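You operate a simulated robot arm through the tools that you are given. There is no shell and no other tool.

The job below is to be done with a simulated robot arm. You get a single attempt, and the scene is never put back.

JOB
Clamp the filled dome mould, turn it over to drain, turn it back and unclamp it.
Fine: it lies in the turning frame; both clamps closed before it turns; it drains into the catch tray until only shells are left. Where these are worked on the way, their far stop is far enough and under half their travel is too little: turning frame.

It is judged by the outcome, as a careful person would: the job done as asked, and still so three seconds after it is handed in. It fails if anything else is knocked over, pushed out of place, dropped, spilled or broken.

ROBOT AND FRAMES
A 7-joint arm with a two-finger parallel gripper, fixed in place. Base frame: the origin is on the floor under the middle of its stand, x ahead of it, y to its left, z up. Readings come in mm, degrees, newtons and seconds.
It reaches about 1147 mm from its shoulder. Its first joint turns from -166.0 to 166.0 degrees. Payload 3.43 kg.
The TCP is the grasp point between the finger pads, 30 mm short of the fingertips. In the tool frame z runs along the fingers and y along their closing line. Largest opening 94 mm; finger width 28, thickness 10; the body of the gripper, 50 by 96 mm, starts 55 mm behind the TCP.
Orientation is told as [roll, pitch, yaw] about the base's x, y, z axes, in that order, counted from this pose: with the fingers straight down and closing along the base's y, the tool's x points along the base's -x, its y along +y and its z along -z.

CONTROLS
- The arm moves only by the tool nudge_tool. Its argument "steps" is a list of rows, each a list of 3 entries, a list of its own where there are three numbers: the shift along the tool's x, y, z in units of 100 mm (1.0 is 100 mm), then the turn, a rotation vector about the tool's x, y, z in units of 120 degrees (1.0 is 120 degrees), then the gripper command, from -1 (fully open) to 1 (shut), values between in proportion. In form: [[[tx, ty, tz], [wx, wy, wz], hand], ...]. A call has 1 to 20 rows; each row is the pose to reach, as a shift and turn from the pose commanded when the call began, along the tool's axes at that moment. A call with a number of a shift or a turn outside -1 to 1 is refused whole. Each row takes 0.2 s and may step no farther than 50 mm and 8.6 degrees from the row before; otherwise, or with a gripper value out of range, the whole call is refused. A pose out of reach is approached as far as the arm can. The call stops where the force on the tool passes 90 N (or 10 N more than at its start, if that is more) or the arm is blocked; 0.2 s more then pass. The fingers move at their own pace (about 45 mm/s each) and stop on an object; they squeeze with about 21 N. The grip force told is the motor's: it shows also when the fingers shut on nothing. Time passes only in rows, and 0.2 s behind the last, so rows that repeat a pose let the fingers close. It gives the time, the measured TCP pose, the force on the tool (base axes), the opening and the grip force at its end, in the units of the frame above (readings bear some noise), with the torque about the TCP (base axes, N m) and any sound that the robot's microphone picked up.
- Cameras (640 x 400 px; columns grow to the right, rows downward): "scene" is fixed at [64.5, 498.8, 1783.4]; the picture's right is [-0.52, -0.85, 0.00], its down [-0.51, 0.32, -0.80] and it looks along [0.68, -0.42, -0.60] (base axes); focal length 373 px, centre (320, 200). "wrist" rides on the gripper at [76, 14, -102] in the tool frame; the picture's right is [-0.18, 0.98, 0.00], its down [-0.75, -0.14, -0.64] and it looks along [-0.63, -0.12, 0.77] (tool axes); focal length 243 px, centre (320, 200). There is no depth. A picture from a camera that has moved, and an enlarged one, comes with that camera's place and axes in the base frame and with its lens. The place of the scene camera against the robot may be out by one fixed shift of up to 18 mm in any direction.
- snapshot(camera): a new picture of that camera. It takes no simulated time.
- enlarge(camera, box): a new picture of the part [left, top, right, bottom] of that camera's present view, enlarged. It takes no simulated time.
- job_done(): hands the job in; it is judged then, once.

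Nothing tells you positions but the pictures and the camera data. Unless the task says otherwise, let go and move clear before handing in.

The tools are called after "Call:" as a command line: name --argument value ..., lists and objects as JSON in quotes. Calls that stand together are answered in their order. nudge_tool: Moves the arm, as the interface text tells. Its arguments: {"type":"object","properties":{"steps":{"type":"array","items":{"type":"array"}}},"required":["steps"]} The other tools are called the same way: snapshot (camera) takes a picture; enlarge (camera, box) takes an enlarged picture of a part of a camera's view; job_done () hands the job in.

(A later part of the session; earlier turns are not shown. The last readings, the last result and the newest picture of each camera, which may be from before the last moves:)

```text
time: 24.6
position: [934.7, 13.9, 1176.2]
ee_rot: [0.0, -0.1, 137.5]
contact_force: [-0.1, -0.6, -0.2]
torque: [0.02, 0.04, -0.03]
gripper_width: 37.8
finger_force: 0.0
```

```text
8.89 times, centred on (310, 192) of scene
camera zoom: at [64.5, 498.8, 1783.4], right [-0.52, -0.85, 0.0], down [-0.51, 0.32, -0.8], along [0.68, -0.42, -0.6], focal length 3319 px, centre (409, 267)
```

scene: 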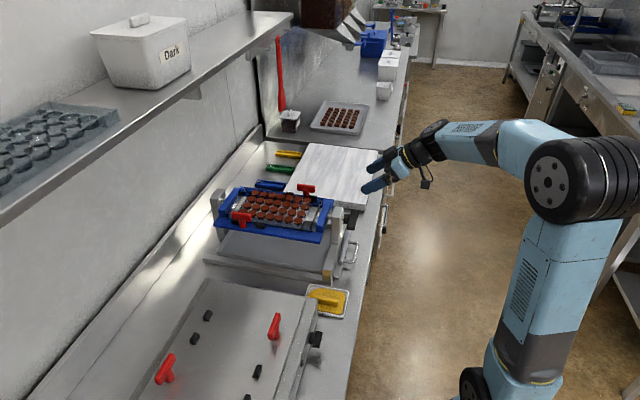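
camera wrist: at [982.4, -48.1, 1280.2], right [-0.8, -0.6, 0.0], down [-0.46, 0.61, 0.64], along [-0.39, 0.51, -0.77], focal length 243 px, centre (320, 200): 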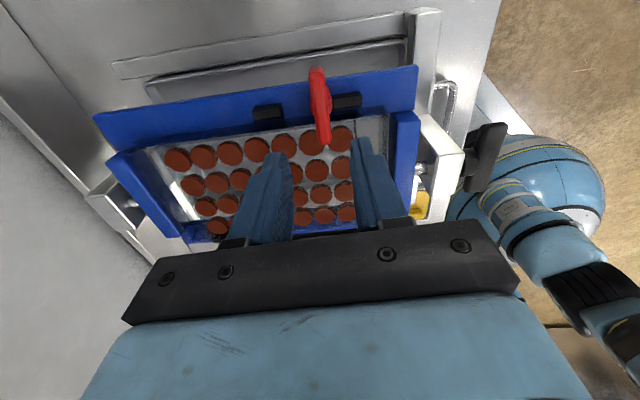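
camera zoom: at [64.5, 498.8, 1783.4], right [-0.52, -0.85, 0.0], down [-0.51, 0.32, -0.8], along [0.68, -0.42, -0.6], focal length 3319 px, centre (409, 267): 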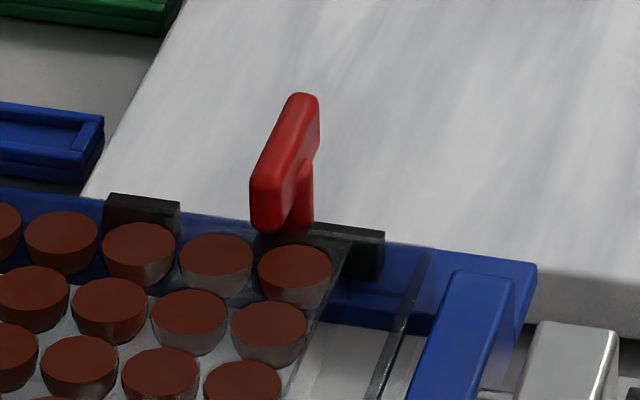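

T2 is closed across the rim. Next I'll go to T1 on the opposite side, turning back to yaw 45° while staying high.

Call:
nudge_tool --steps '[[[-0.08, -0.05, -0.05], [0, 0, 0.064], 0.2], [[-0.16, -0.1, -0.1], [0, 0, 0.128], 0.2], [[-0.25, -0.15, -0.15], [0, 0, 0.193], 0.2], [[-0.33, -0.2, -0.2], [0, 0, 0.257], 0.2], [[-0.41, -0.25, -0.25], [0, 0, 0.321], 0.2], [[-0.5, -0.3, -0.3], [0, 0, 0.385], 0.2], [[-0.58, -0.34, -0.3], [0, 0, 0.449], 0.2], [[-0.66, -0.38, -0.3], [0, 0, 0.514], 0.2], [[-0.75, -0.42, -0.3], [0, 0, 0.578], 0.2], [[-0.82, -0.46, -0.3], [0, 0, 0.642], 0.2], [[-0.9, -0.5, -0.3], [0, 0, 0.706], 0.2], [[-0.97, -0.53, -0.3], [0, 0, 0.771], 0.2], [[-0.97, -0.53, -0.3], [0, 0, 0.771], 0.2]]'

Call:
snapshot --camera "wrist"

```text
time: 27.4
position: [900.8, 118.4, 1206.8]
ee_rot: [0.0, 0.0, 44.8]
contact_force: [0.3, 0.2, -1.3]
torque: [0.0, -0.01, -0.02]
gripper_width: 37.6
finger_force: 0.0
```

```text
taken
camera wrist: at [837.1, 74.4, 1310.5], right [-0.56, 0.83, 0.0], down [0.63, 0.43, 0.64], along [0.53, 0.36, -0.77], focal length 243 px, centre (320, 200)
```

wrist: 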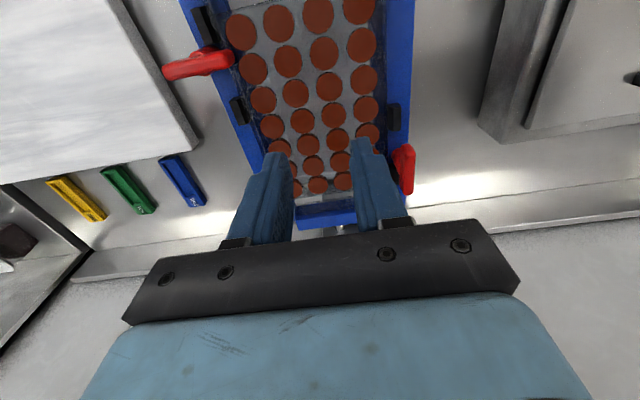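

Call:
nudge_tool --steps '[[[-0.24, 0.2, 0.1], [0, 0, 0], 0.2], [[-0.48, 0.4, 0.2], [0, 0, 0], 0.2], [[-0.72, 0.6, 0.35], [0, 0, 0], 0.2], [[-0.95, 0.8, 0.5], [0, 0, 0], 0.2], [[-0.95, 0.8, 0.5], [0, 0, 0], 0.2]]'

Call:
snapshot --camera "wrist"

Call:
enlarge --camera "wrist" --box '[240, 40, 420, 230]'

Call:
snapshot --camera "scene"

```text
time: 28.6
position: [909.9, 244.5, 1157.8]
ee_rot: [0.0, 0.0, 45.0]
contact_force: [0.7, -0.9, 0.2]
torque: [-0.01, 0.04, -0.03]
gripper_width: 37.4
finger_force: 0.1
```

```text
taken
camera wrist: at [846.5, 200.1, 1261.2], right [-0.56, 0.83, 0.0], down [0.63, 0.43, 0.64], along [0.53, 0.36, -0.77], focal length 243 px, centre (320, 200)
```

wrist: 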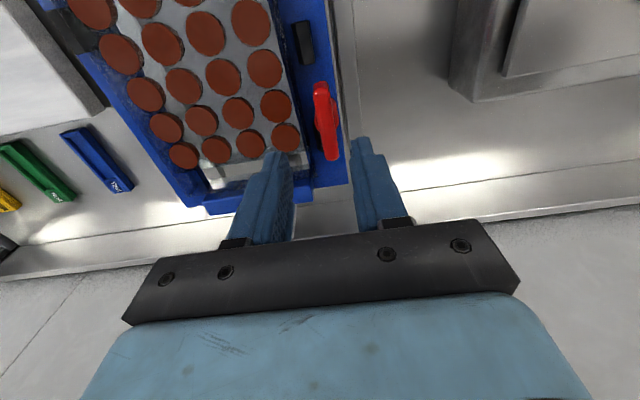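

```text
2.11 times, centred on (330, 135) of wrist
camera zoom: at [846.5, 200.1, 1261.2], right [-0.56, 0.83, 0.0], down [0.63, 0.43, 0.64], along [0.53, 0.36, -0.77], focal length 511 px, centre (299, 337)
```

zoom: 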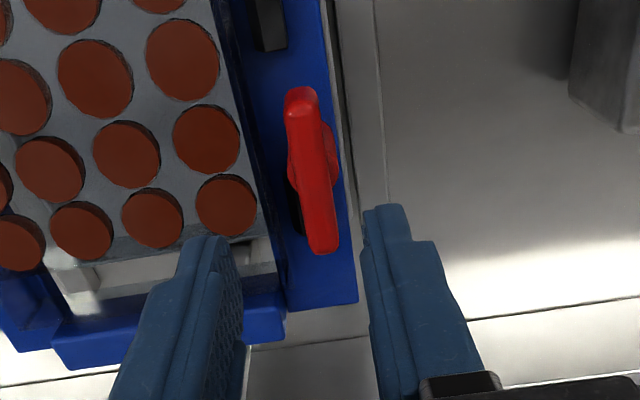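

```text
taken
```

scene: 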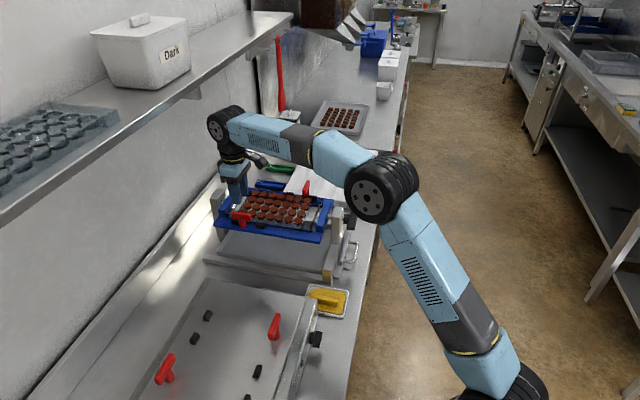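

T1's bar is centred near n≈817, e≈466. I'll shift about 4 mm over and lower to the same height I used for T2.

Call:
nudge_tool --steps '[[[0, 0.04, 0.15], [0, 0, 0], 0.2], [[0, 0.04, 0.3], [0, 0, 0], 0.2], [[0, 0.04, 0.45], [0, 0, 0], 0.2], [[0, 0.04, 0.58], [0, 0, 0], 0.2], [[0, 0.04, 0.7], [0, 0, 0], 0.2], [[0, 0.04, 0.7], [0, 0, 0], 0.2]]'

Call:
enlarge --camera "wrist" --box '[240, 60, 420, 230]'

Call:
enlarge --camera "scene" --box '[200, 180, 300, 260]'

```text
time: 30.0
position: [907.5, 245.0, 1086.6]
ee_rot: [0.0, 0.1, 44.9]
contact_force: [0.0, -0.3, 0.9]
torque: [0.02, -0.01, 0.02]
gripper_width: 37.7
finger_force: 0.0
```

```text
2.35 times, centred on (330, 145) of wrist
camera zoom: at [844.7, 200.4, 1190.4], right [-0.56, 0.83, 0.0], down [0.63, 0.43, 0.64], along [0.53, 0.36, -0.77], focal length 571 px, centre (296, 329)
```

zoom: 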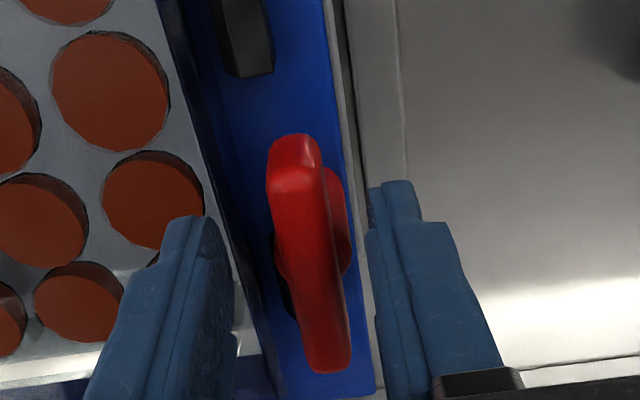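

```text
5.00 times, centred on (250, 220) of scene
camera zoom: at [64.5, 498.8, 1783.4], right [-0.52, -0.85, 0.0], down [-0.51, 0.32, -0.8], along [0.68, -0.42, -0.6], focal length 1867 px, centre (670, 100)
```

zoom: 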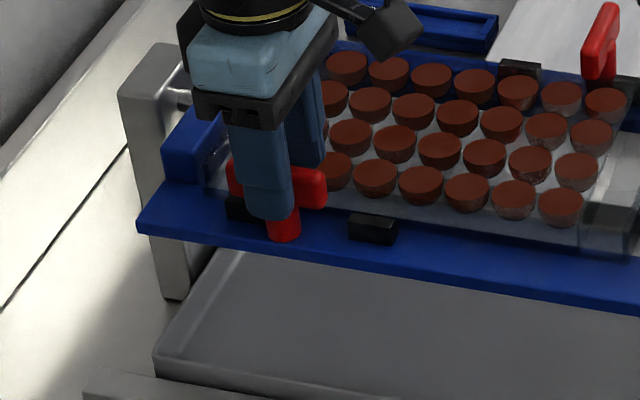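

Call:
nudge_tool --steps '[[[-0.01, 0, 0], [0, 0, 0], 1], [[-0.01, 0, 0], [0, 0, 0], 1], [[-0.01, 0, 0], [0, 0, 0], 1], [[-0.01, 0, 0], [0, 0, 0], 1]]'

Call:
nudge_tool --steps '[[[0, 0, 0], [0, 0, -0.03], 1], [[0, 0, 0], [0, 0, -0.06], 1], [[0, 0, 0], [0, 0, -0.09], 1], [[0, 0, 0], [0, 0, -0.09], 1]]'

Call:
enlarge --camera "wrist" --box '[240, 60, 420, 230]'

Call:
enlarge --camera "scene" --box '[200, 180, 300, 260]'

```text
time: 31.0
position: [906.7, 246.3, 1086.9]
ee_rot: [0.1, 0.2, 45.0]
contact_force: [-24.8, 14.3, -6.8]
torque: [0.32, 0.77, 0.17]
gripper_width: 20.7
finger_force: 45.2
```

```text
time: 32.0
position: [907.9, 246.4, 1086.5]
ee_rot: [0.1, 0.3, 55.9]
contact_force: [-43.1, 17.0, -21.0]
torque: [0.68, 0.81, 0.15]
gripper_width: 20.4
finger_force: 45.1
```

```text
2.35 times, centred on (330, 145) of wrist
camera zoom: at [853.6, 191.9, 1191.2], right [-0.71, 0.7, 0.0], down [0.54, 0.55, 0.64], along [0.45, 0.46, -0.77], focal length 571 px, centre (296, 329)
```

zoom: 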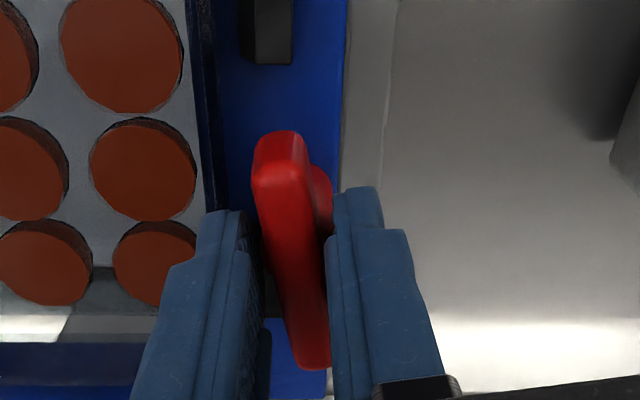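

```text
5.00 times, centred on (250, 220) of scene
camera zoom: at [64.5, 498.8, 1783.4], right [-0.52, -0.85, 0.0], down [-0.51, 0.32, -0.8], along [0.68, -0.42, -0.6], focal length 1867 px, centre (670, 100)
```

zoom: 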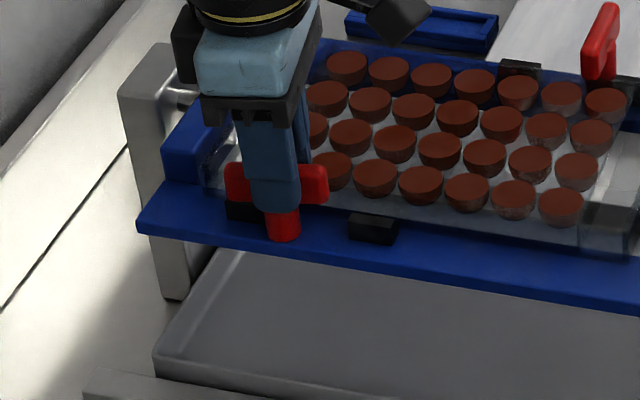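

T1 also turns freely in this direction. There is about 40 N of side load toward -e, so I'll recentre by about 3 mm and continue.

Call:
nudge_tool --steps '[[[-0.005, 0.03, 0], [0, 0, 0], 1], [[-0.005, 0.03, 0], [0, 0, -0.05], 1], [[-0.005, 0.03, 0], [0, 0, -0.1], 1], [[-0.005, 0.03, 0], [0, 0, -0.15], 1], [[-0.005, 0.03, 0], [0, 0, -0.15], 1]]'

Call:
enlarge --camera "wrist" --box '[240, 60, 420, 230]'

Call:
enlarge --camera "scene" --box '[200, 180, 300, 260]'

```text
time: 33.2
position: [908.0, 247.6, 1087.1]
ee_rot: [0.0, -0.1, 73.7]
contact_force: [1.1, 6.3, -7.2]
torque: [-0.38, 0.17, 0.0]
gripper_width: 20.3
finger_force: 44.5
```

```text
2.35 times, centred on (330, 145) of wrist
camera zoom: at [873.6, 177.2, 1191.0], right [-0.89, 0.45, 0.0], down [0.34, 0.68, 0.64], along [0.29, 0.57, -0.77], focal length 571 px, centre (296, 329)
```

zoom: 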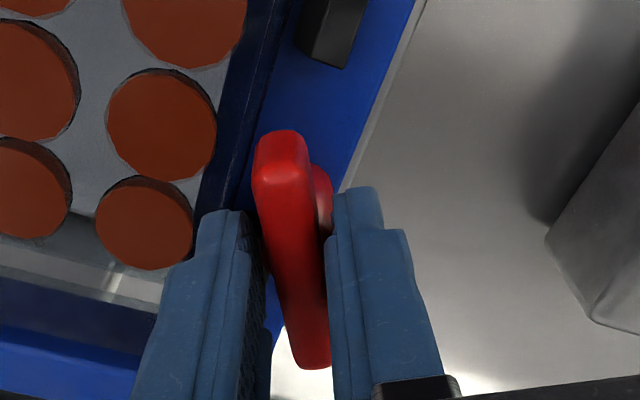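

```text
5.00 times, centred on (250, 220) of scene
camera zoom: at [64.5, 498.8, 1783.4], right [-0.52, -0.85, 0.0], down [-0.51, 0.32, -0.8], along [0.68, -0.42, -0.6], focal length 1867 px, centre (670, 100)
```

zoom: 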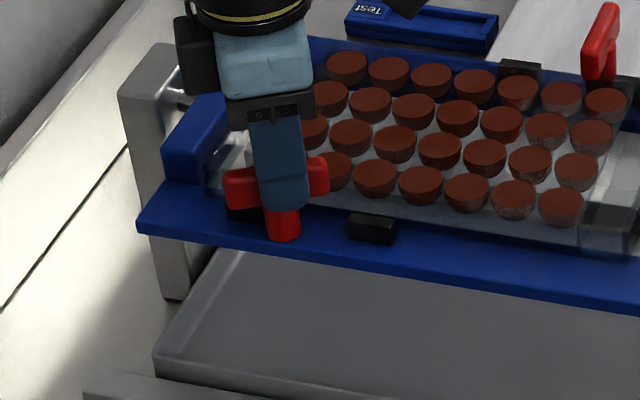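

The load is low now and T1 follows. Carrying on to about 138°.

Call:
nudge_tool --steps '[[[0, 0, 0], [0, 0, -0.05], 1], [[0, 0, 0], [0, 0, -0.1], 1], [[0, 0, 0], [0, 0, -0.15], 1], [[0, 0, 0], [0, 0, -0.2], 1], [[0, 0, 0], [0, 0, -0.25], 1], [[0, 0, 0], [0, 0, -0.3], 1], [[0, 0, 0], [0, 0, -0.3], 1]]'

Call:
enlarge --camera "scene" --box '[200, 180, 300, 260]'

```text
time: 34.8
position: [910.3, 246.0, 1085.8]
ee_rot: [-0.3, 0.1, 109.7]
contact_force: [54.1, 13.3, 9.9]
torque: [-0.71, -2.12, -0.22]
gripper_width: 20.3
finger_force: 45.1
```

```text
5.00 times, centred on (250, 220) of scene
camera zoom: at [64.5, 498.8, 1783.4], right [-0.52, -0.85, 0.0], down [-0.51, 0.32, -0.8], along [0.68, -0.42, -0.6], focal length 1867 px, centre (670, 100)
```

zoom: 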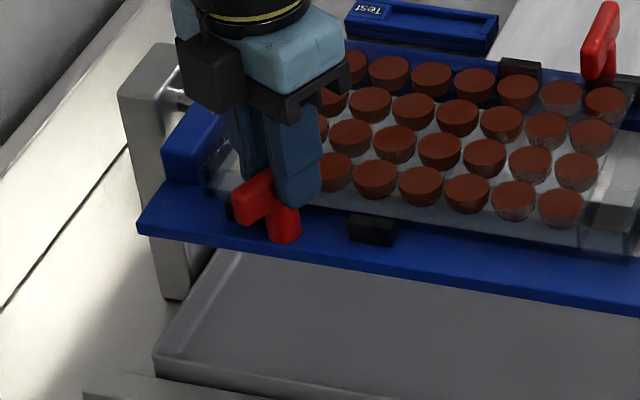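

The side load has built up to about 55 N because T1's true axis sits a few millimetres farther out along n. I'll recentre before finishing the turn.

Call:
nudge_tool --steps '[[[-0.018, -0.014, 0], [0, 0, 0], 1], [[-0.037, -0.027, 0], [0, 0, 0], 1], [[-0.037, -0.027, 0], [0, 0, 0], 1]]'

Call:
enlarge --camera "wrist" --box '[240, 60, 420, 230]'

```text
time: 35.6
position: [909.2, 247.8, 1085.8]
ee_rot: [0.3, 0.0, 109.5]
contact_force: [17.8, -23.9, 5.9]
torque: [-1.46, -0.07, 0.0]
gripper_width: 20.3
finger_force: 43.3
```

```text
2.35 times, centred on (330, 145) of wrist
camera zoom: at [923.1, 171.7, 1188.8], right [-0.99, -0.16, 0.0], down [-0.12, 0.76, 0.64], along [-0.1, 0.63, -0.77], focal length 571 px, centre (296, 329)
```

zoom: 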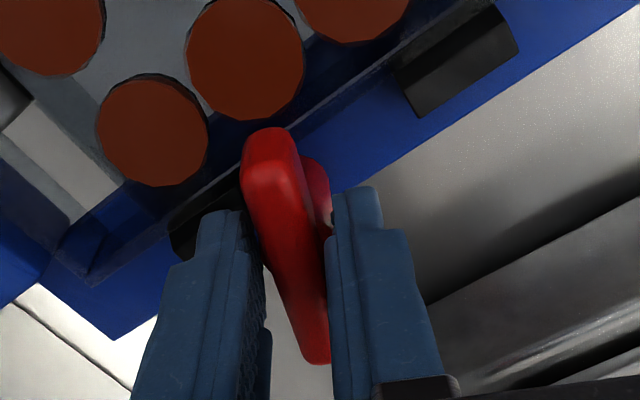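

Call:
nudge_tool --steps '[[[0, -0.003, 0], [0, 0, -0.05], 1], [[0, -0.006, 0], [0, 0, -0.1], 1], [[0, -0.006, 0], [0, 0, -0.15], 1], [[0, -0.006, 0], [0, 0, -0.2], 1], [[0, -0.006, 0], [0, 0, -0.2], 1]]'

Call:
enlarge --camera "wrist" --box '[240, 60, 420, 230]'

Call:
enlarge --camera "scene" --box '[200, 180, 300, 260]'

```text
time: 36.8
position: [907.5, 251.2, 1084.0]
ee_rot: [0.3, -0.2, 133.9]
contact_force: [-5.8, -12.7, -12.3]
torque: [0.47, 0.9, -0.07]
gripper_width: 20.3
finger_force: 45.2
```

```text
2.35 times, centred on (330, 145) of wrist
camera zoom: at [951.7, 186.8, 1189.0], right [-0.84, -0.55, 0.0], down [-0.42, 0.64, 0.64], along [-0.36, 0.54, -0.77], focal length 571 px, centre (296, 329)
```

zoom: 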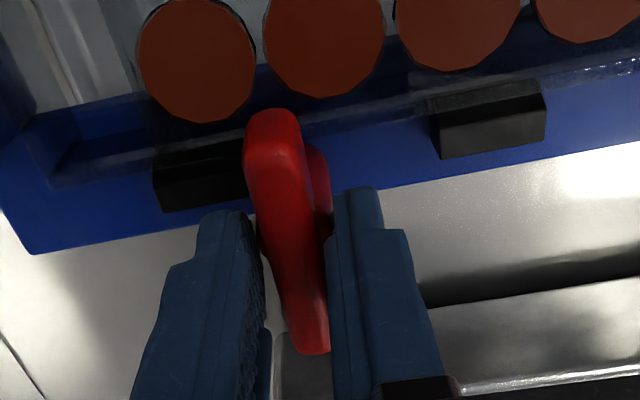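

```text
5.00 times, centred on (250, 220) of scene
camera zoom: at [64.5, 498.8, 1783.4], right [-0.52, -0.85, 0.0], down [-0.51, 0.32, -0.8], along [0.68, -0.42, -0.6], focal length 1867 px, centre (670, 100)
```

zoom: 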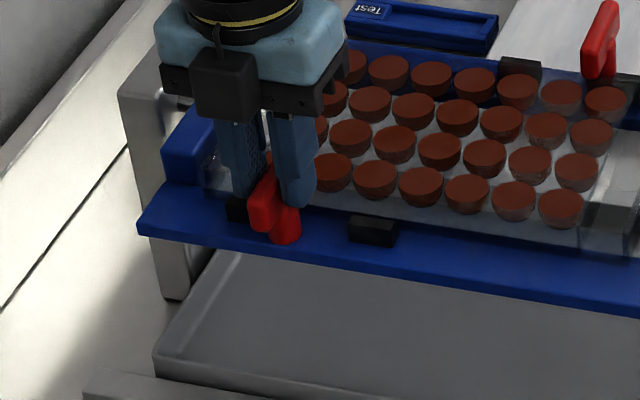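

T1 is nearly across. I'll turn the last few degrees to the stop, as I did with T2.

Call:
nudge_tool --steps '[[[0, 0.003, 0], [0, 0, -0.03], 1], [[0, 0.003, 0], [0, 0, -0.06], 1], [[0, 0.003, 0], [0, 0, -0.09], 1], [[0, 0.003, 0], [0, 0, -0.09], 1]]'

Call:
enlarge --camera "wrist" --box '[240, 60, 420, 230]'

Call:
enlarge --camera "scene" --box '[200, 180, 300, 260]'

```text
time: 37.8
position: [908.2, 251.3, 1088.1]
ee_rot: [0.0, 0.0, 144.8]
contact_force: [-5.4, -1.0, -1.6]
torque: [0.06, 0.41, 0.0]
gripper_width: 20.1
finger_force: 45.5
```

```text
2.35 times, centred on (330, 145) of wrist
camera zoom: at [962.1, 195.8, 1191.4], right [-0.72, -0.7, 0.0], down [-0.53, 0.55, 0.64], along [-0.45, 0.46, -0.77], focal length 571 px, centre (296, 329)
```

zoom: 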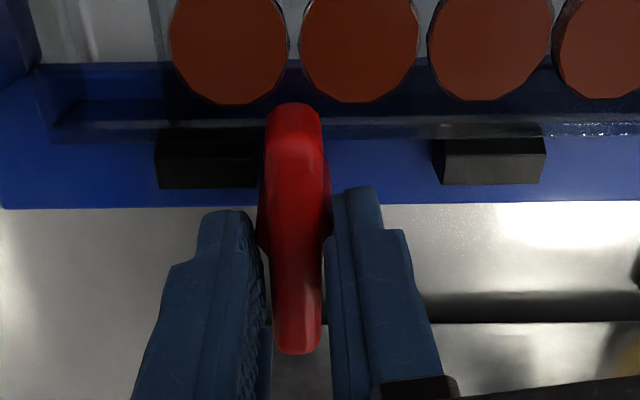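

```text
5.00 times, centred on (250, 220) of scene
camera zoom: at [64.5, 498.8, 1783.4], right [-0.52, -0.85, 0.0], down [-0.51, 0.32, -0.8], along [0.68, -0.42, -0.6], focal length 1867 px, centre (670, 100)
```

zoom: 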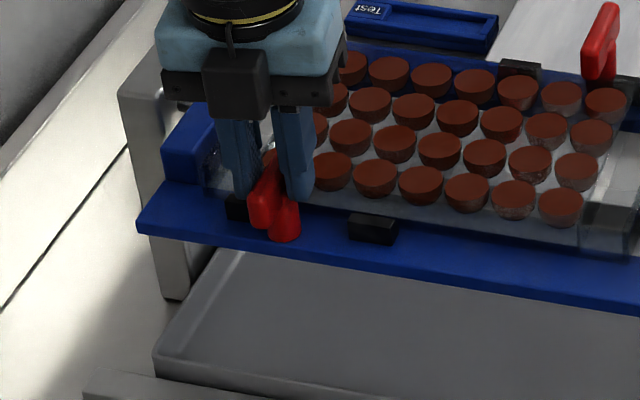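

T1 hit its stop: the bar stayed put while the gripper turned on. It now lies square across the mould rim, so I'll release and lift.

Call:
nudge_tool --steps '[[[0, 0, 0], [0, 0, 0.07], 1], [[0, 0, 0], [0, 0, 0.07], 0.2], [[0, 0, 0], [0, 0, 0.07], 0.2], [[0, 0, 0], [0, 0, 0.07], 0.2], [[0, 0, -0.2], [0, 0, 0.07], 0.2], [[0, 0, -0.5], [0, 0, 0.07], 0.2], [[0, 0, -0.9], [0, 0, 0.07], 0.2], [[0, 0, -0.9], [0, 0, 0.07], 0.2]]'

Call:
snapshot --camera "wrist"

Call:
enlarge --camera "scene" --box '[200, 160, 380, 290]'

```text
time: 39.6
position: [909.1, 249.9, 1176.6]
ee_rot: [0.0, 0.0, 136.3]
contact_force: [0.2, 0.1, -0.3]
torque: [0.01, -0.02, 0.0]
gripper_width: 37.7
finger_force: 0.1
```

```text
taken
camera wrist: at [955.2, 188.3, 1280.7], right [-0.81, -0.58, 0.0], down [-0.45, 0.62, 0.64], along [-0.37, 0.52, -0.77], focal length 243 px, centre (320, 200)
```

wrist: 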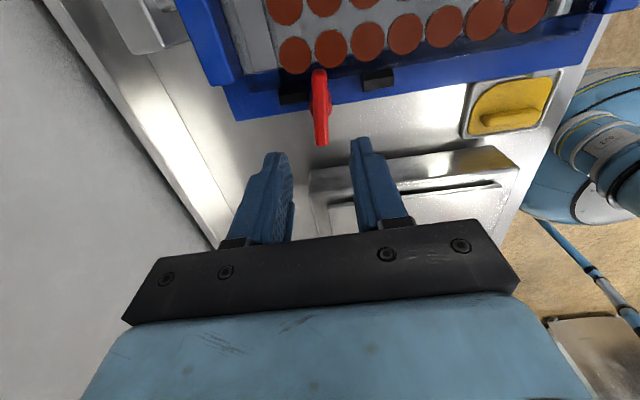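

```text
3.08 times, centred on (290, 225) of scene
camera zoom: at [64.5, 498.8, 1783.4], right [-0.52, -0.85, 0.0], down [-0.51, 0.32, -0.8], along [0.68, -0.42, -0.6], focal length 1149 px, centre (412, 123)
```

zoom: 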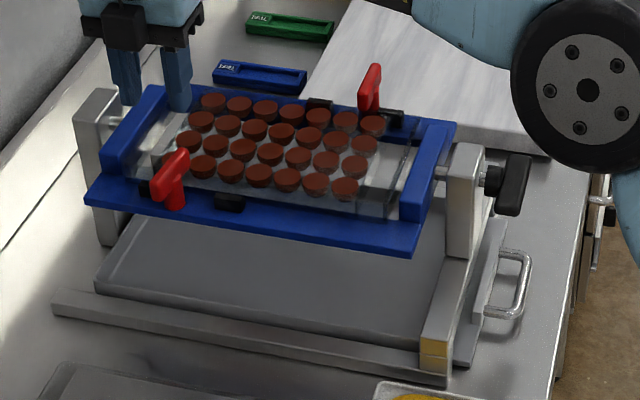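

Both clamps are closed across the mould rim. I'll now withdraw toward the robot side at height, so I can approach the turning handle horizontally along the shaft.

Call:
nudge_tool --steps '[[[0.03, 0.08, -0.05], [0, 0, 0.064], 0.2], [[0.06, 0.16, -0.1], [0, 0, 0.128], 0.2], [[0.09, 0.24, -0.15], [0, 0, 0.19], 0.2], [[0.12, 0.32, -0.2], [0, 0, 0.254], 0.2], [[0.15, 0.4, -0.25], [0, 0, 0.318], 0.2], [[0.18, 0.48, -0.3], [0, 0, 0.38], 0.0], [[0.21, 0.57, -0.35], [0, 0, 0.444], -0.2], [[0.25, 0.65, -0.4], [0, 0, 0.508], -0.4], [[0.28, 0.73, -0.4], [0, 0, 0.572], -0.4], [[0.31, 0.81, -0.4], [0, 0, 0.636], -0.4], [[0.34, 0.89, -0.4], [0, 0, 0.7], -0.4], [[0.37, 0.97, -0.4], [0, 0, 0.76], -0.4], [[0.37, 0.97, -0.4], [0, 0, 0.76], -0.4]]'

Call:
nudge_tool --steps '[[[0.25, -0.12, 0], [0, 0, 0], -0.4], [[0.5, -0.25, 0], [0, 0, 0], -0.4], [[0.75, -0.4, 0], [0, 0, 0], -0.4], [[1.0, -0.5, 0], [0, 0, 0], -0.4], [[1.0, -0.5, 0], [0, 0, 0], -0.4]]'

```text
time: 42.4
position: [868.3, 156.6, 1217.0]
ee_rot: [0.0, -0.1, 44.9]
contact_force: [0.8, -0.5, -0.5]
torque: [0.0, -0.01, 0.03]
gripper_width: 65.8
finger_force: 0.1
```

```text
time: 43.6
position: [831.3, 48.8, 1217.2]
ee_rot: [0.0, 0.0, 45.0]
contact_force: [0.0, -1.4, -0.1]
torque: [0.02, 0.02, -0.02]
gripper_width: 65.8
finger_force: 0.0
```

Call:
nudge_tool --steps '[[[0.12, 0, 0], [0, -0.047, 0], -0.4], [[0.25, 0, 0], [0, -0.094, 0], -0.4], [[0.37, 0, 0], [0, -0.141, 0], -0.4], [[0.5, 0, 0], [0, -0.188, 0], -0.4], [[0.62, 0, 0], [0, -0.235, 0], -0.4], [[0.75, 0, 0], [0, -0.282, 0], -0.4], [[0.87, 0, 0], [0, -0.329, 0], -0.4], [[1.0, 0, 0], [0, -0.375, 0], -0.4], [[1.0, 0, 0], [0, -0.375, 0], -0.4]]'

Call:
nudge_tool --steps '[[[0.12, 0, -0.12], [0, -0.047, 0], -0.4], [[0.25, 0, -0.25], [0, -0.094, 0], -0.4], [[0.37, 0, -0.37], [0, -0.141, 0], -0.4], [[0.5, 0, -0.5], [0, -0.188, 0], -0.4], [[0.62, 0, -0.62], [0, -0.235, 0], -0.4], [[0.75, 0, -0.75], [0, -0.282, 0], -0.4], [[0.87, 0, -0.87], [0, -0.329, 0], -0.4], [[1.0, 0, -1.0], [0, -0.375, 0], -0.4], [[1.0, 0, -1.0], [0, -0.375, 0], -0.4]]'

Call:
snapshot --camera "scene"

```text
time: 45.6
position: [761.6, -21.8, 1216.4]
ee_rot: [0.0, -45.0, 45.1]
contact_force: [-0.3, -0.3, 0.8]
torque: [-0.03, -0.01, 0.02]
gripper_width: 65.7
finger_force: 0.1
```

```text
time: 47.6
position: [661.4, -120.4, 1218.4]
ee_rot: [-177.8, -89.9, -137.2]
contact_force: [0.1, 0.1, -1.1]
torque: [0.0, 0.04, 0.01]
gripper_width: 65.7
finger_force: 0.0
```

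```text
taken
```

scene: 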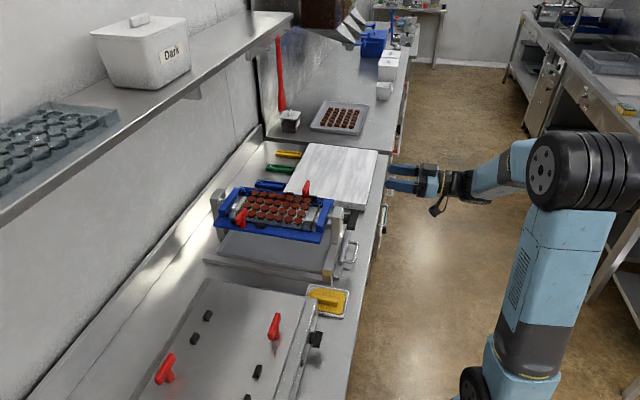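

Call:
nudge_tool --steps '[[[0, 0, 0], [0, 0, 0.0625], -0.4], [[0, 0, 0], [0, 0, 0.125], -0.4], [[0, 0, 0], [0, 0, 0.1875], -0.4], [[0, 0, 0], [0, 0, 0.25], -0.4], [[0, 0, 0], [0, 0, 0.3125], -0.4], [[0, 0, 0], [0, 0, 0.375], -0.4], [[0, 0, 0], [0, 0, 0.4375], -0.4], [[0, 0, 0], [0, 0, 0.5], -0.4], [[0, 0, 0], [0, 0, 0.5625], -0.4], [[0, 0, 0], [0, 0, 0.625], -0.4], [[0, 0, 0], [0, 0, 0.6875], -0.4], [[0, 0, 0], [0, 0, 0.75], -0.4], [[0, 0, 0], [0, 0, 0.75], -0.4]]'

Call:
snapshot --camera "wrist"

Call:
snapshot --camera "scene"

```text
time: 50.4
position: [661.2, -122.0, 1218.5]
ee_rot: [90.1, 0.1, -45.0]
contact_force: [0.0, 0.7, -0.6]
torque: [0.0, -0.02, -0.04]
gripper_width: 65.6
finger_force: 0.0
```

```text
taken
camera wrist: at [536.1, -140.4, 1233.2], right [0.13, -0.13, 0.98], down [0.08, -0.99, -0.14], along [0.99, 0.1, -0.12], focal length 243 px, centre (320, 200)
```

wrist: 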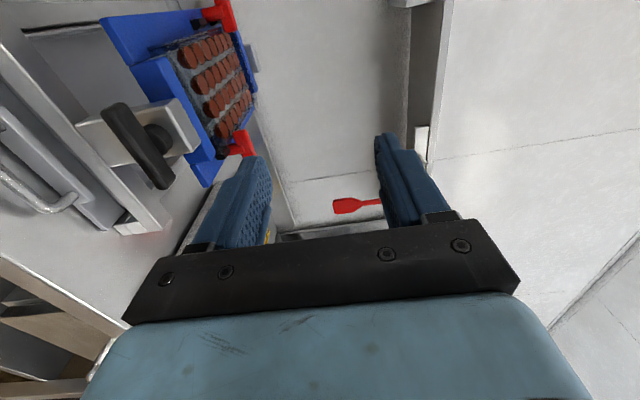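

```text
taken
```

scene: 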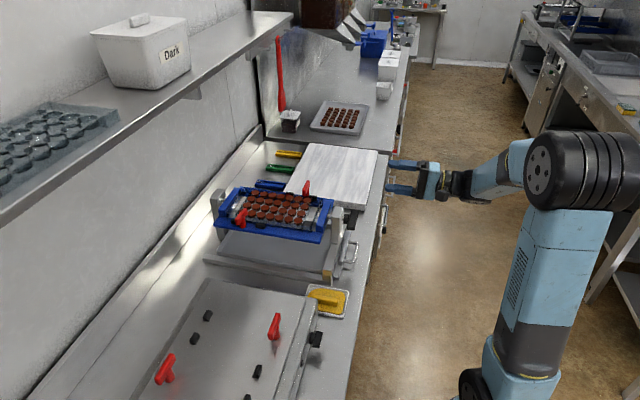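

The tool now points along the shaft with the fingers closing vertically. I'll lower to the handle's height, staying about 100 mm short of it, and take a closer look.

Call:
nudge_tool --steps '[[[0, -0.3, 0], [0, 0, 0], -0.4], [[-0.03, -0.6, 0], [0, 0, 0], -0.4], [[-0.07, -0.9, 0], [0, 0, 0], -0.4], [[-0.07, -0.9, 0], [0, 0, 0], -0.4]]'

Call:
nudge_tool --steps '[[[0, -0.3, 0], [0, 0, 0], -0.4], [[0, -0.6, 0], [0, 0, 0], -0.4], [[0, -0.9, 0], [0, 0, 0], -0.4], [[0, -0.9, 0], [0, 0, 0], -0.4]]'

Call:
snapshot --camera "wrist"

Call:
enlarge --camera "wrist" --box '[200, 0, 420, 220]'

Call:
enlarge --camera "scene" --box '[310, 180, 430, 270]'

```text
time: 51.4
position: [666.6, -127.5, 1126.3]
ee_rot: [90.0, -0.1, -45.1]
contact_force: [0.3, -0.5, -0.9]
torque: [-0.01, 0.01, -0.03]
gripper_width: 65.6
finger_force: 0.1
```

```text
time: 52.4
position: [667.3, -126.4, 1038.7]
ee_rot: [90.1, 0.0, -44.9]
contact_force: [0.5, -0.5, -0.4]
torque: [0.01, 0.02, 0.02]
gripper_width: 65.7
finger_force: 0.1
```

```text
taken
camera wrist: at [542.2, -144.9, 1054.3], right [0.13, -0.13, 0.98], down [0.08, -0.99, -0.14], along [0.99, 0.1, -0.12], focal length 243 px, centre (320, 200)
```

wrist: 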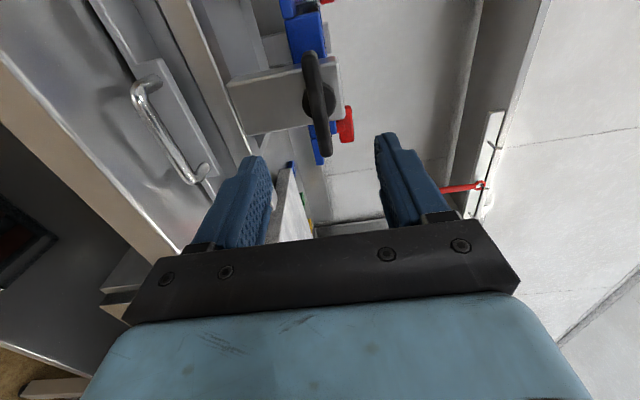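

```text
1.82 times, centred on (310, 110) of wrist
camera zoom: at [542.2, -144.9, 1054.3], right [0.13, -0.13, 0.98], down [0.08, -0.99, -0.14], along [0.99, 0.1, -0.12], focal length 441 px, centre (338, 364)
```

zoom: 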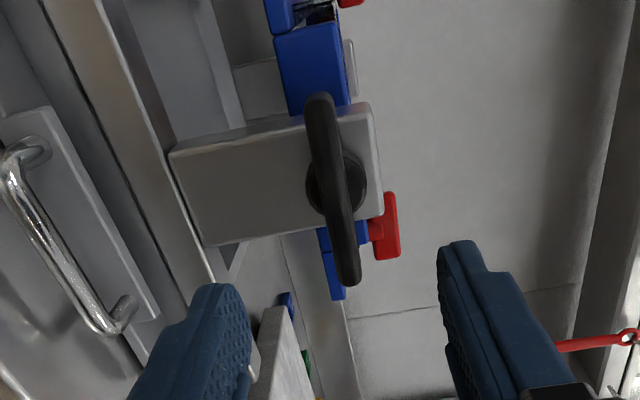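

```text
4.44 times, centred on (370, 225) of scene
camera zoom: at [64.5, 498.8, 1783.4], right [-0.52, -0.85, 0.0], down [-0.51, 0.32, -0.8], along [0.68, -0.42, -0.6], focal length 1659 px, centre (98, 89)
```

zoom: 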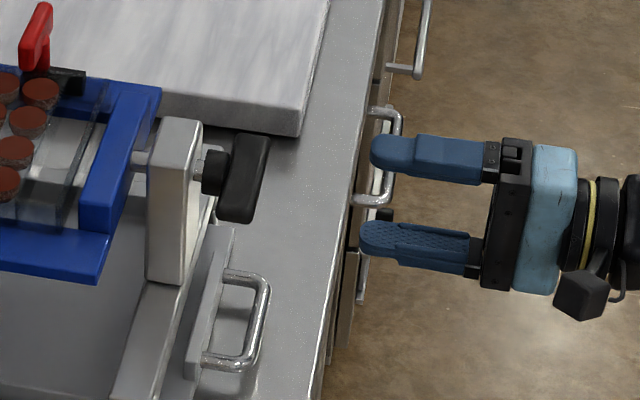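

The TCP is already lined up with the shaft (e≈561, z≈1039). The handle bar spans roughly n≈483–508, so I'll advance until the fingertips reach just to its back face.

Call:
nudge_tool --steps '[[[0, 0, 0.2], [0, 0, 0], -0.4], [[0, 0, 0.4], [0, 0, 0], -0.4], [[0, 0, 0.6], [0, 0, 0], -0.4], [[0, 0, 0.75], [0, 0, 0], -0.4], [[0, 0, 0.82], [0, 0, 0], -0.4], [[0, 0, 0.88], [0, 0, 0], -0.4], [[0, 0, 0.88], [0, 0, 0], -0.4]]'

Call:
snapshot --camera "wrist"

Call:
enlarge --camera "scene" --box '[310, 180, 430, 270]'

```text
time: 54.0
position: [729.2, -63.6, 1038.5]
ee_rot: [90.0, 0.0, -45.1]
contact_force: [-0.4, -0.3, -0.4]
torque: [-0.01, 0.02, 0.0]
gripper_width: 66.1
finger_force: 0.0
```

```text
taken
camera wrist: at [602.9, -82.1, 1053.4], right [0.13, -0.13, 0.98], down [0.08, -0.99, -0.14], along [0.99, 0.1, -0.12], focal length 243 px, centre (320, 200)
```

wrist: 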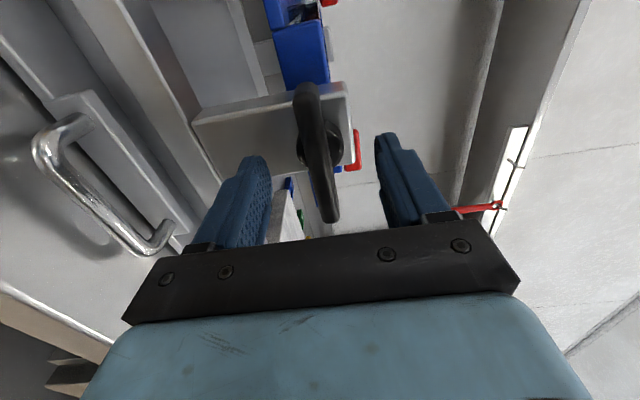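

```text
4.44 times, centred on (370, 225) of scene
camera zoom: at [64.5, 498.8, 1783.4], right [-0.52, -0.85, 0.0], down [-0.51, 0.32, -0.8], along [0.68, -0.42, -0.6], focal length 1659 px, centre (98, 89)
```

zoom: 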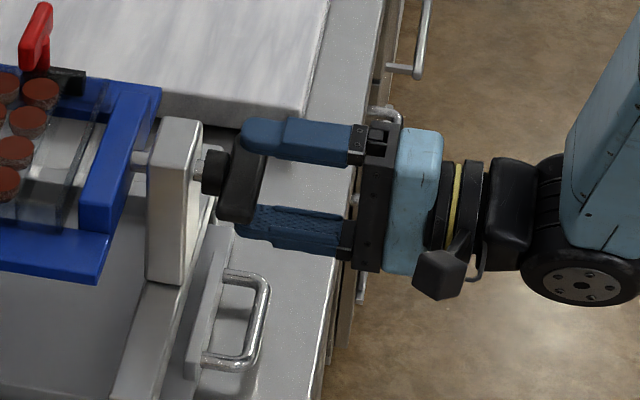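

The fingers straddle the bar. I'll edge in 3 mm and close on it.

Call:
nudge_tool --steps '[[[0, 0, 0.03], [0, 0, 0], -0.4], [[0, 0, 0.03], [0, 0, 0], 0.3], [[0, 0, 0.03], [0, 0, 0], 1], [[0, 0, 0.03], [0, 0, 0], 1], [[0, 0, 0.03], [0, 0, 0], 1], [[0, 0, 0.03], [0, 0, 0], 1]]'

Call:
snapshot --camera "wrist"

Call:
enlarge --camera "scene" --box '[310, 180, 430, 270]'

```text
time: 55.4
position: [731.3, -61.3, 1038.0]
ee_rot: [90.1, 0.1, -45.0]
contact_force: [3.5, 0.3, 11.3]
torque: [0.11, -0.06, 0.02]
gripper_width: 12.9
finger_force: 45.2
```

```text
taken
camera wrist: at [604.9, -80.7, 1053.3], right [0.13, -0.13, 0.98], down [0.08, -0.99, -0.14], along [0.99, 0.1, -0.12], focal length 243 px, centre (320, 200)
```

wrist: 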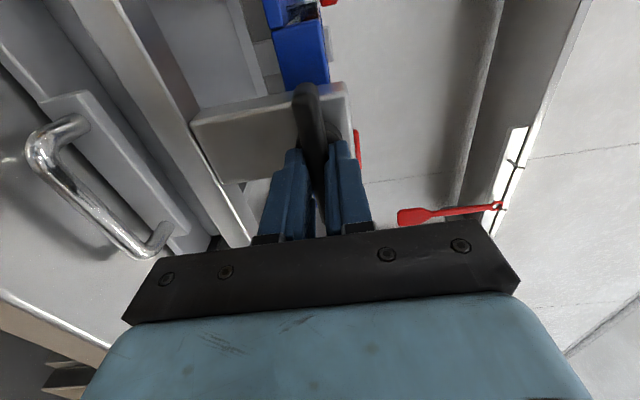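

```text
4.44 times, centred on (370, 225) of scene
camera zoom: at [64.5, 498.8, 1783.4], right [-0.52, -0.85, 0.0], down [-0.51, 0.32, -0.8], along [0.68, -0.42, -0.6], focal length 1659 px, centre (98, 89)
```

zoom: 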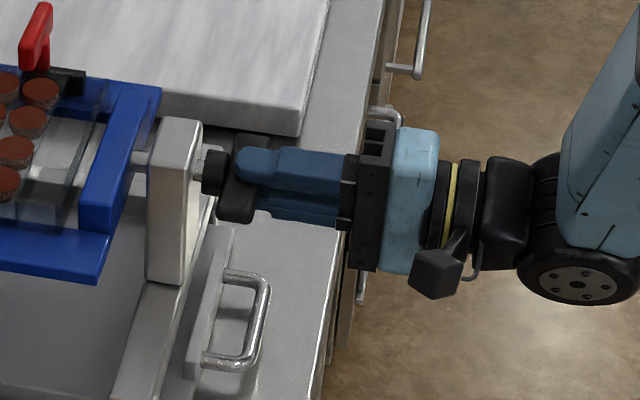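

The grip on the handle is good (12.9 mm). I'll test a small turn about the shaft in the negative tool-z direction.

Call:
nudge_tool --steps '[[[0, 0, 0], [0, 0, -0.03], 1], [[0, 0, 0], [0, 0, -0.06], 1], [[0, 0, 0], [0, 0, -0.06], 1]]'

Call:
snapshot --camera "wrist"

Call:
enlarge --camera "scene" --box '[200, 160, 380, 290]'

```text
time: 56.2
position: [732.0, -60.7, 1038.1]
ee_rot: [90.0, -7.3, -45.0]
contact_force: [7.4, -3.8, 18.0]
torque: [0.14, -0.02, 1.07]
gripper_width: 13.2
finger_force: 45.0
```

```text
taken
camera wrist: at [604.1, -79.8, 1043.7], right [0.04, -0.04, 1.0], down [0.09, -1.0, -0.05], along [1.0, 0.09, -0.04], focal length 243 px, centre (320, 200)
```

wrist: 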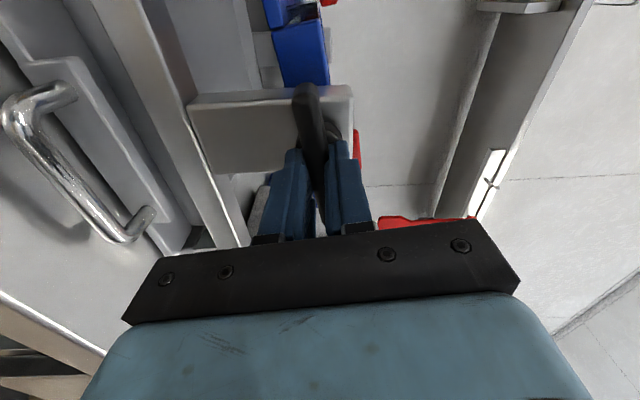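

```text
3.08 times, centred on (290, 225) of scene
camera zoom: at [64.5, 498.8, 1783.4], right [-0.52, -0.85, 0.0], down [-0.51, 0.32, -0.8], along [0.68, -0.42, -0.6], focal length 1149 px, centre (412, 123)
```

zoom: 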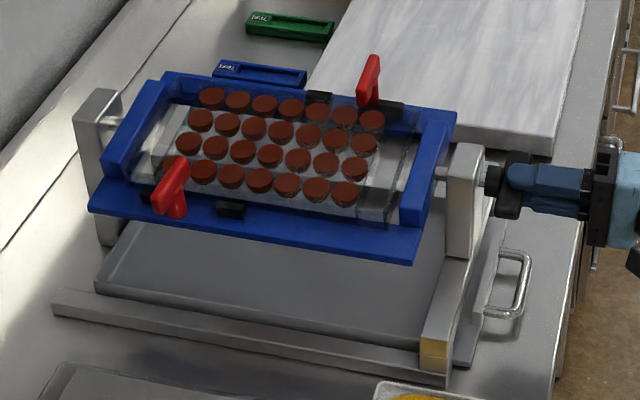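

The frame turns in this direction, with the -e side going down. I'll carry on in stages, watching forces.

Call:
nudge_tool --steps '[[[0, 0.01, 0], [0, 0, -0.06], 1], [[0, 0.01, 0], [0, 0, -0.12], 1], [[0, 0.01, 0], [0, 0, -0.18], 1], [[0, 0.01, 0], [0, 0, -0.24], 1], [[0, 0.01, 0], [0, 0, -0.3], 1], [[0, 0.01, 0], [0, 0, -0.3], 1]]'

Call:
snapshot --camera "wrist"

Call:
enlarge --camera "scene" --box '[200, 160, 380, 290]'

```text
time: 57.6
position: [729.8, -61.6, 1038.8]
ee_rot: [89.9, -43.2, -44.9]
contact_force: [2.0, -2.0, 7.4]
torque: [0.49, -0.55, -0.6]
gripper_width: 12.7
finger_force: 44.7
```

```text
taken
camera wrist: at [612.5, -88.3, 997.9], right [-0.38, 0.38, 0.84], down [0.0, -0.91, 0.41], along [0.92, 0.16, 0.35], focal length 243 px, centre (320, 200)
```

wrist: 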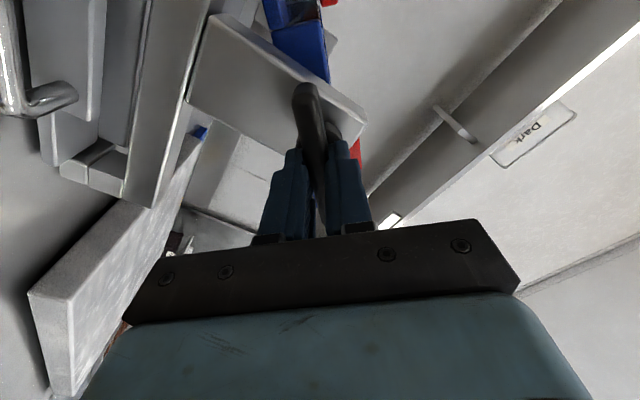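

```text
3.08 times, centred on (290, 225) of scene
camera zoom: at [64.5, 498.8, 1783.4], right [-0.52, -0.85, 0.0], down [-0.51, 0.32, -0.8], along [0.68, -0.42, -0.6], focal length 1149 px, centre (412, 123)
```

zoom: 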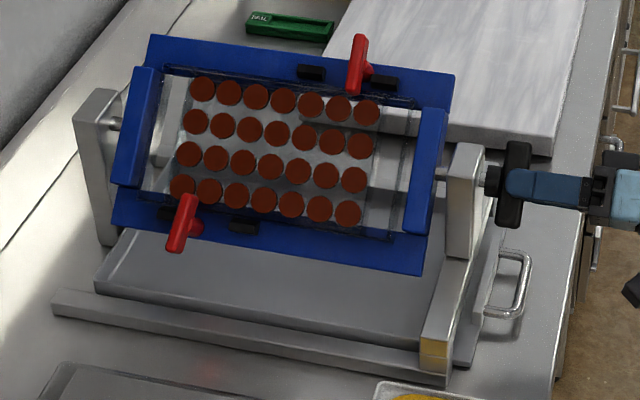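

The frame is at about 43° and following cleanly. I'll keep turning.

Call:
nudge_tool --steps '[[[0, 0, 0], [0, 0, -0.06], 1], [[0, 0, 0], [0, 0, -0.12], 1], [[0, 0, 0], [0, 0, -0.18], 1], [[0, 0, 0], [0, 0, -0.24], 1], [[0, 0, 0], [0, 0, -0.3], 1], [[0, 0, 0], [0, 0, -0.36], 1], [[0, 0, 0], [0, 0, -0.36], 1]]'

Call:
enlarge --camera "scene" --box '[200, 160, 380, 290]'

```text
time: 59.2
position: [730.2, -61.7, 1039.0]
ee_rot: [89.8, -86.5, -44.7]
contact_force: [-7.4, 0.6, 3.9]
torque: [1.06, -0.99, -0.04]
gripper_width: 12.7
finger_force: 45.1
```

```text
3.08 times, centred on (290, 225) of scene
camera zoom: at [64.5, 498.8, 1783.4], right [-0.52, -0.85, 0.0], down [-0.51, 0.32, -0.8], along [0.68, -0.42, -0.6], focal length 1149 px, centre (412, 123)
```

zoom: 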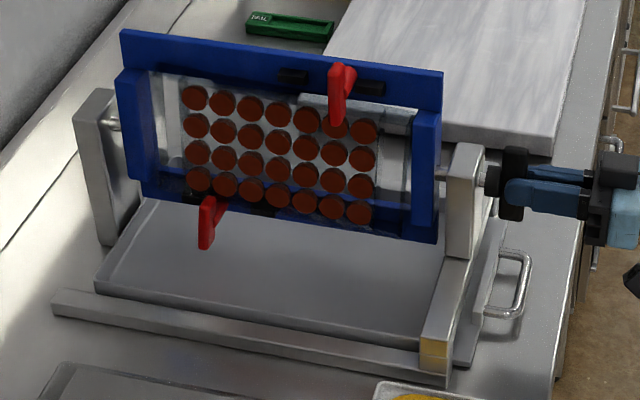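

Call:
nudge_tool --steps '[[[0, 0, 0], [0, 0, -0.06], 1], [[0, 0, 0], [0, 0, -0.12], 1], [[0, 0, 0], [0, 0, -0.18], 1], [[0, 0, 0], [0, 0, -0.24], 1], [[0, 0, 0], [0, 0, -0.3], 1], [[0, 0, 0], [0, 0, -0.36], 1], [[0, 0, 0], [0, 0, -0.36], 1]]'

Call:
enlarge --camera "scene" --box '[200, 160, 380, 290]'

```text
time: 60.1
position: [722.9, -71.8, 1027.3]
ee_rot: [-98.6, -74.1, 142.8]
contact_force: [-33.7, 37.3, -22.4]
torque: [-1.8, 0.94, 1.12]
gripper_width: 13.0
finger_force: 45.1
stopped in row 4: the force on the tool passed its limit at 143 N (the readings are from after the stop); the commanded pose is now the measured one
```

```text
3.08 times, centred on (290, 225) of scene
camera zoom: at [64.5, 498.8, 1783.4], right [-0.52, -0.85, 0.0], down [-0.51, 0.32, -0.8], along [0.68, -0.42, -0.6], focal length 1149 px, centre (412, 123)
```

zoom: 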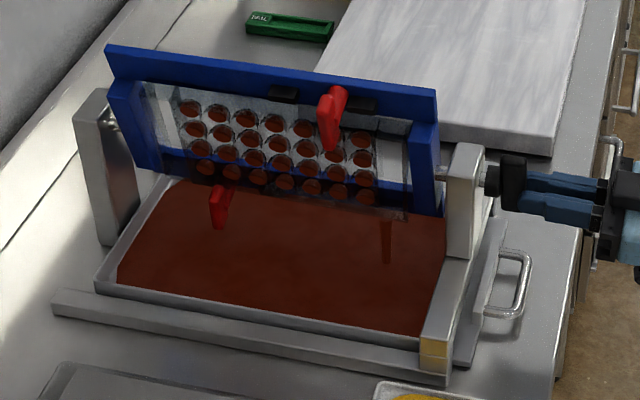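

The mould is draining into the tray, but the arm hit its force limit near 105° and the tool was displaced about 11 mm. I need to see what blocked it.

Call:
snapshot --camera "scene"

Call:
snapshot --camera "wrist"

Call:
enlarge --camera "scene" --box '[330, 180, 490, 300]'

```text
taken
```

scene: 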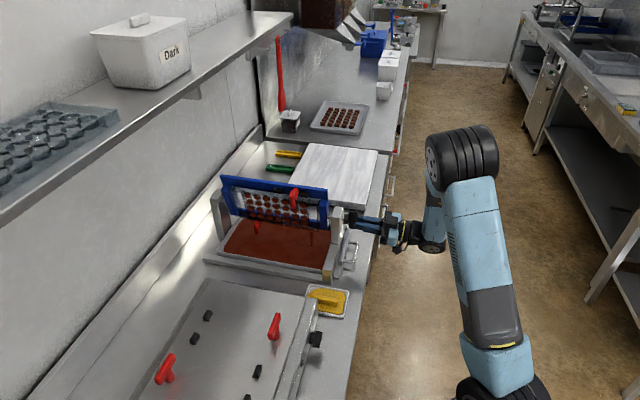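

```text
taken
camera wrist: at [656.6, -147.2, 948.3], right [-0.7, 0.71, -0.09], down [-0.53, -0.42, 0.74], along [0.49, 0.56, 0.67], focal length 243 px, centre (320, 200)
```

wrist: 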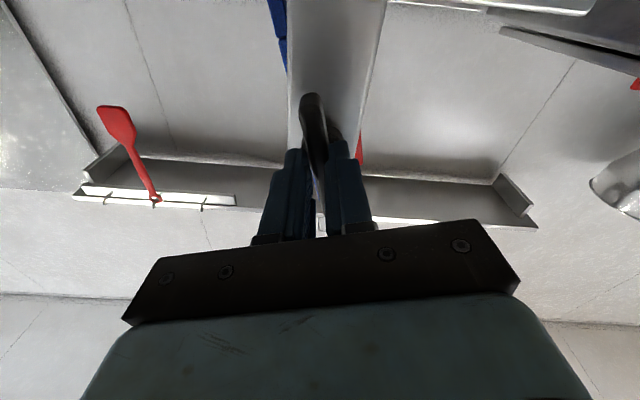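

```text
3.33 times, centred on (410, 240) of scene
camera zoom: at [64.5, 498.8, 1783.4], right [-0.52, -0.85, 0.0], down [-0.51, 0.32, -0.8], along [0.68, -0.42, -0.6], focal length 1245 px, centre (20, 67)
```

zoom: 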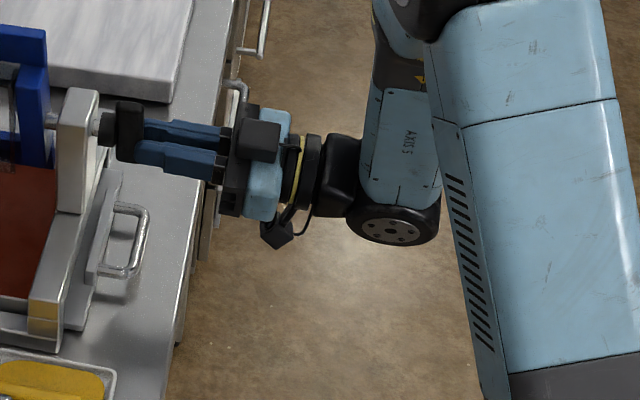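

The arm swung its elbow over (most likely a joint limit), which pulled the tool off the shaft line by about 14 mm along n and 11 mm down. It still grips the handle with the frame at about 106°. I'll bring the tool gently back onto the shaft axis.

Call:
nudge_tool --steps '[[[-0.03, -0.004, 0.03], [-0.002, 0.004, 0], 1], [[-0.055, -0.008, 0.06], [-0.004, 0.008, 0], 1], [[-0.08, -0.012, 0.09], [-0.006, 0.012, 0], 1], [[-0.109, -0.016, 0.12], [-0.009, 0.018, 0], 1], [[-0.109, -0.016, 0.12], [-0.009, 0.018, 0], 1]]'

Call:
snapshot --camera "scene"

Call:
snapshot --camera "wrist"

```text
time: 60.9
position: [724.8, -67.6, 1036.2]
ee_rot: [-93.6, -74.6, 138.2]
contact_force: [-20.3, 5.4, 1.3]
torque: [0.78, -0.69, 1.08]
gripper_width: 12.9
finger_force: 45.2
stopped in row 3: the force on the tool passed its limit at 110 N (the readings are from after the stop); the commanded pose is now the measured one
```

```text
taken
```

scene: 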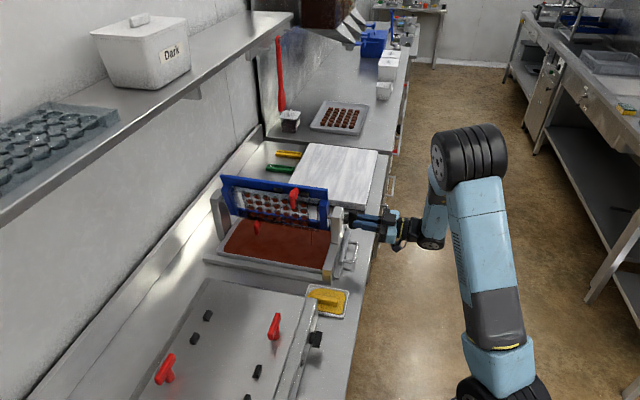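

```text
taken
camera wrist: at [658.1, -143.4, 959.0], right [-0.7, 0.71, -0.08], down [-0.51, -0.42, 0.75], along [0.5, 0.57, 0.65], focal length 243 px, centre (320, 200)
```

wrist: 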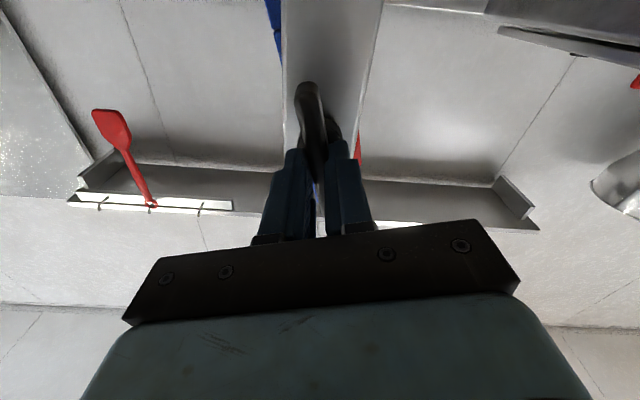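

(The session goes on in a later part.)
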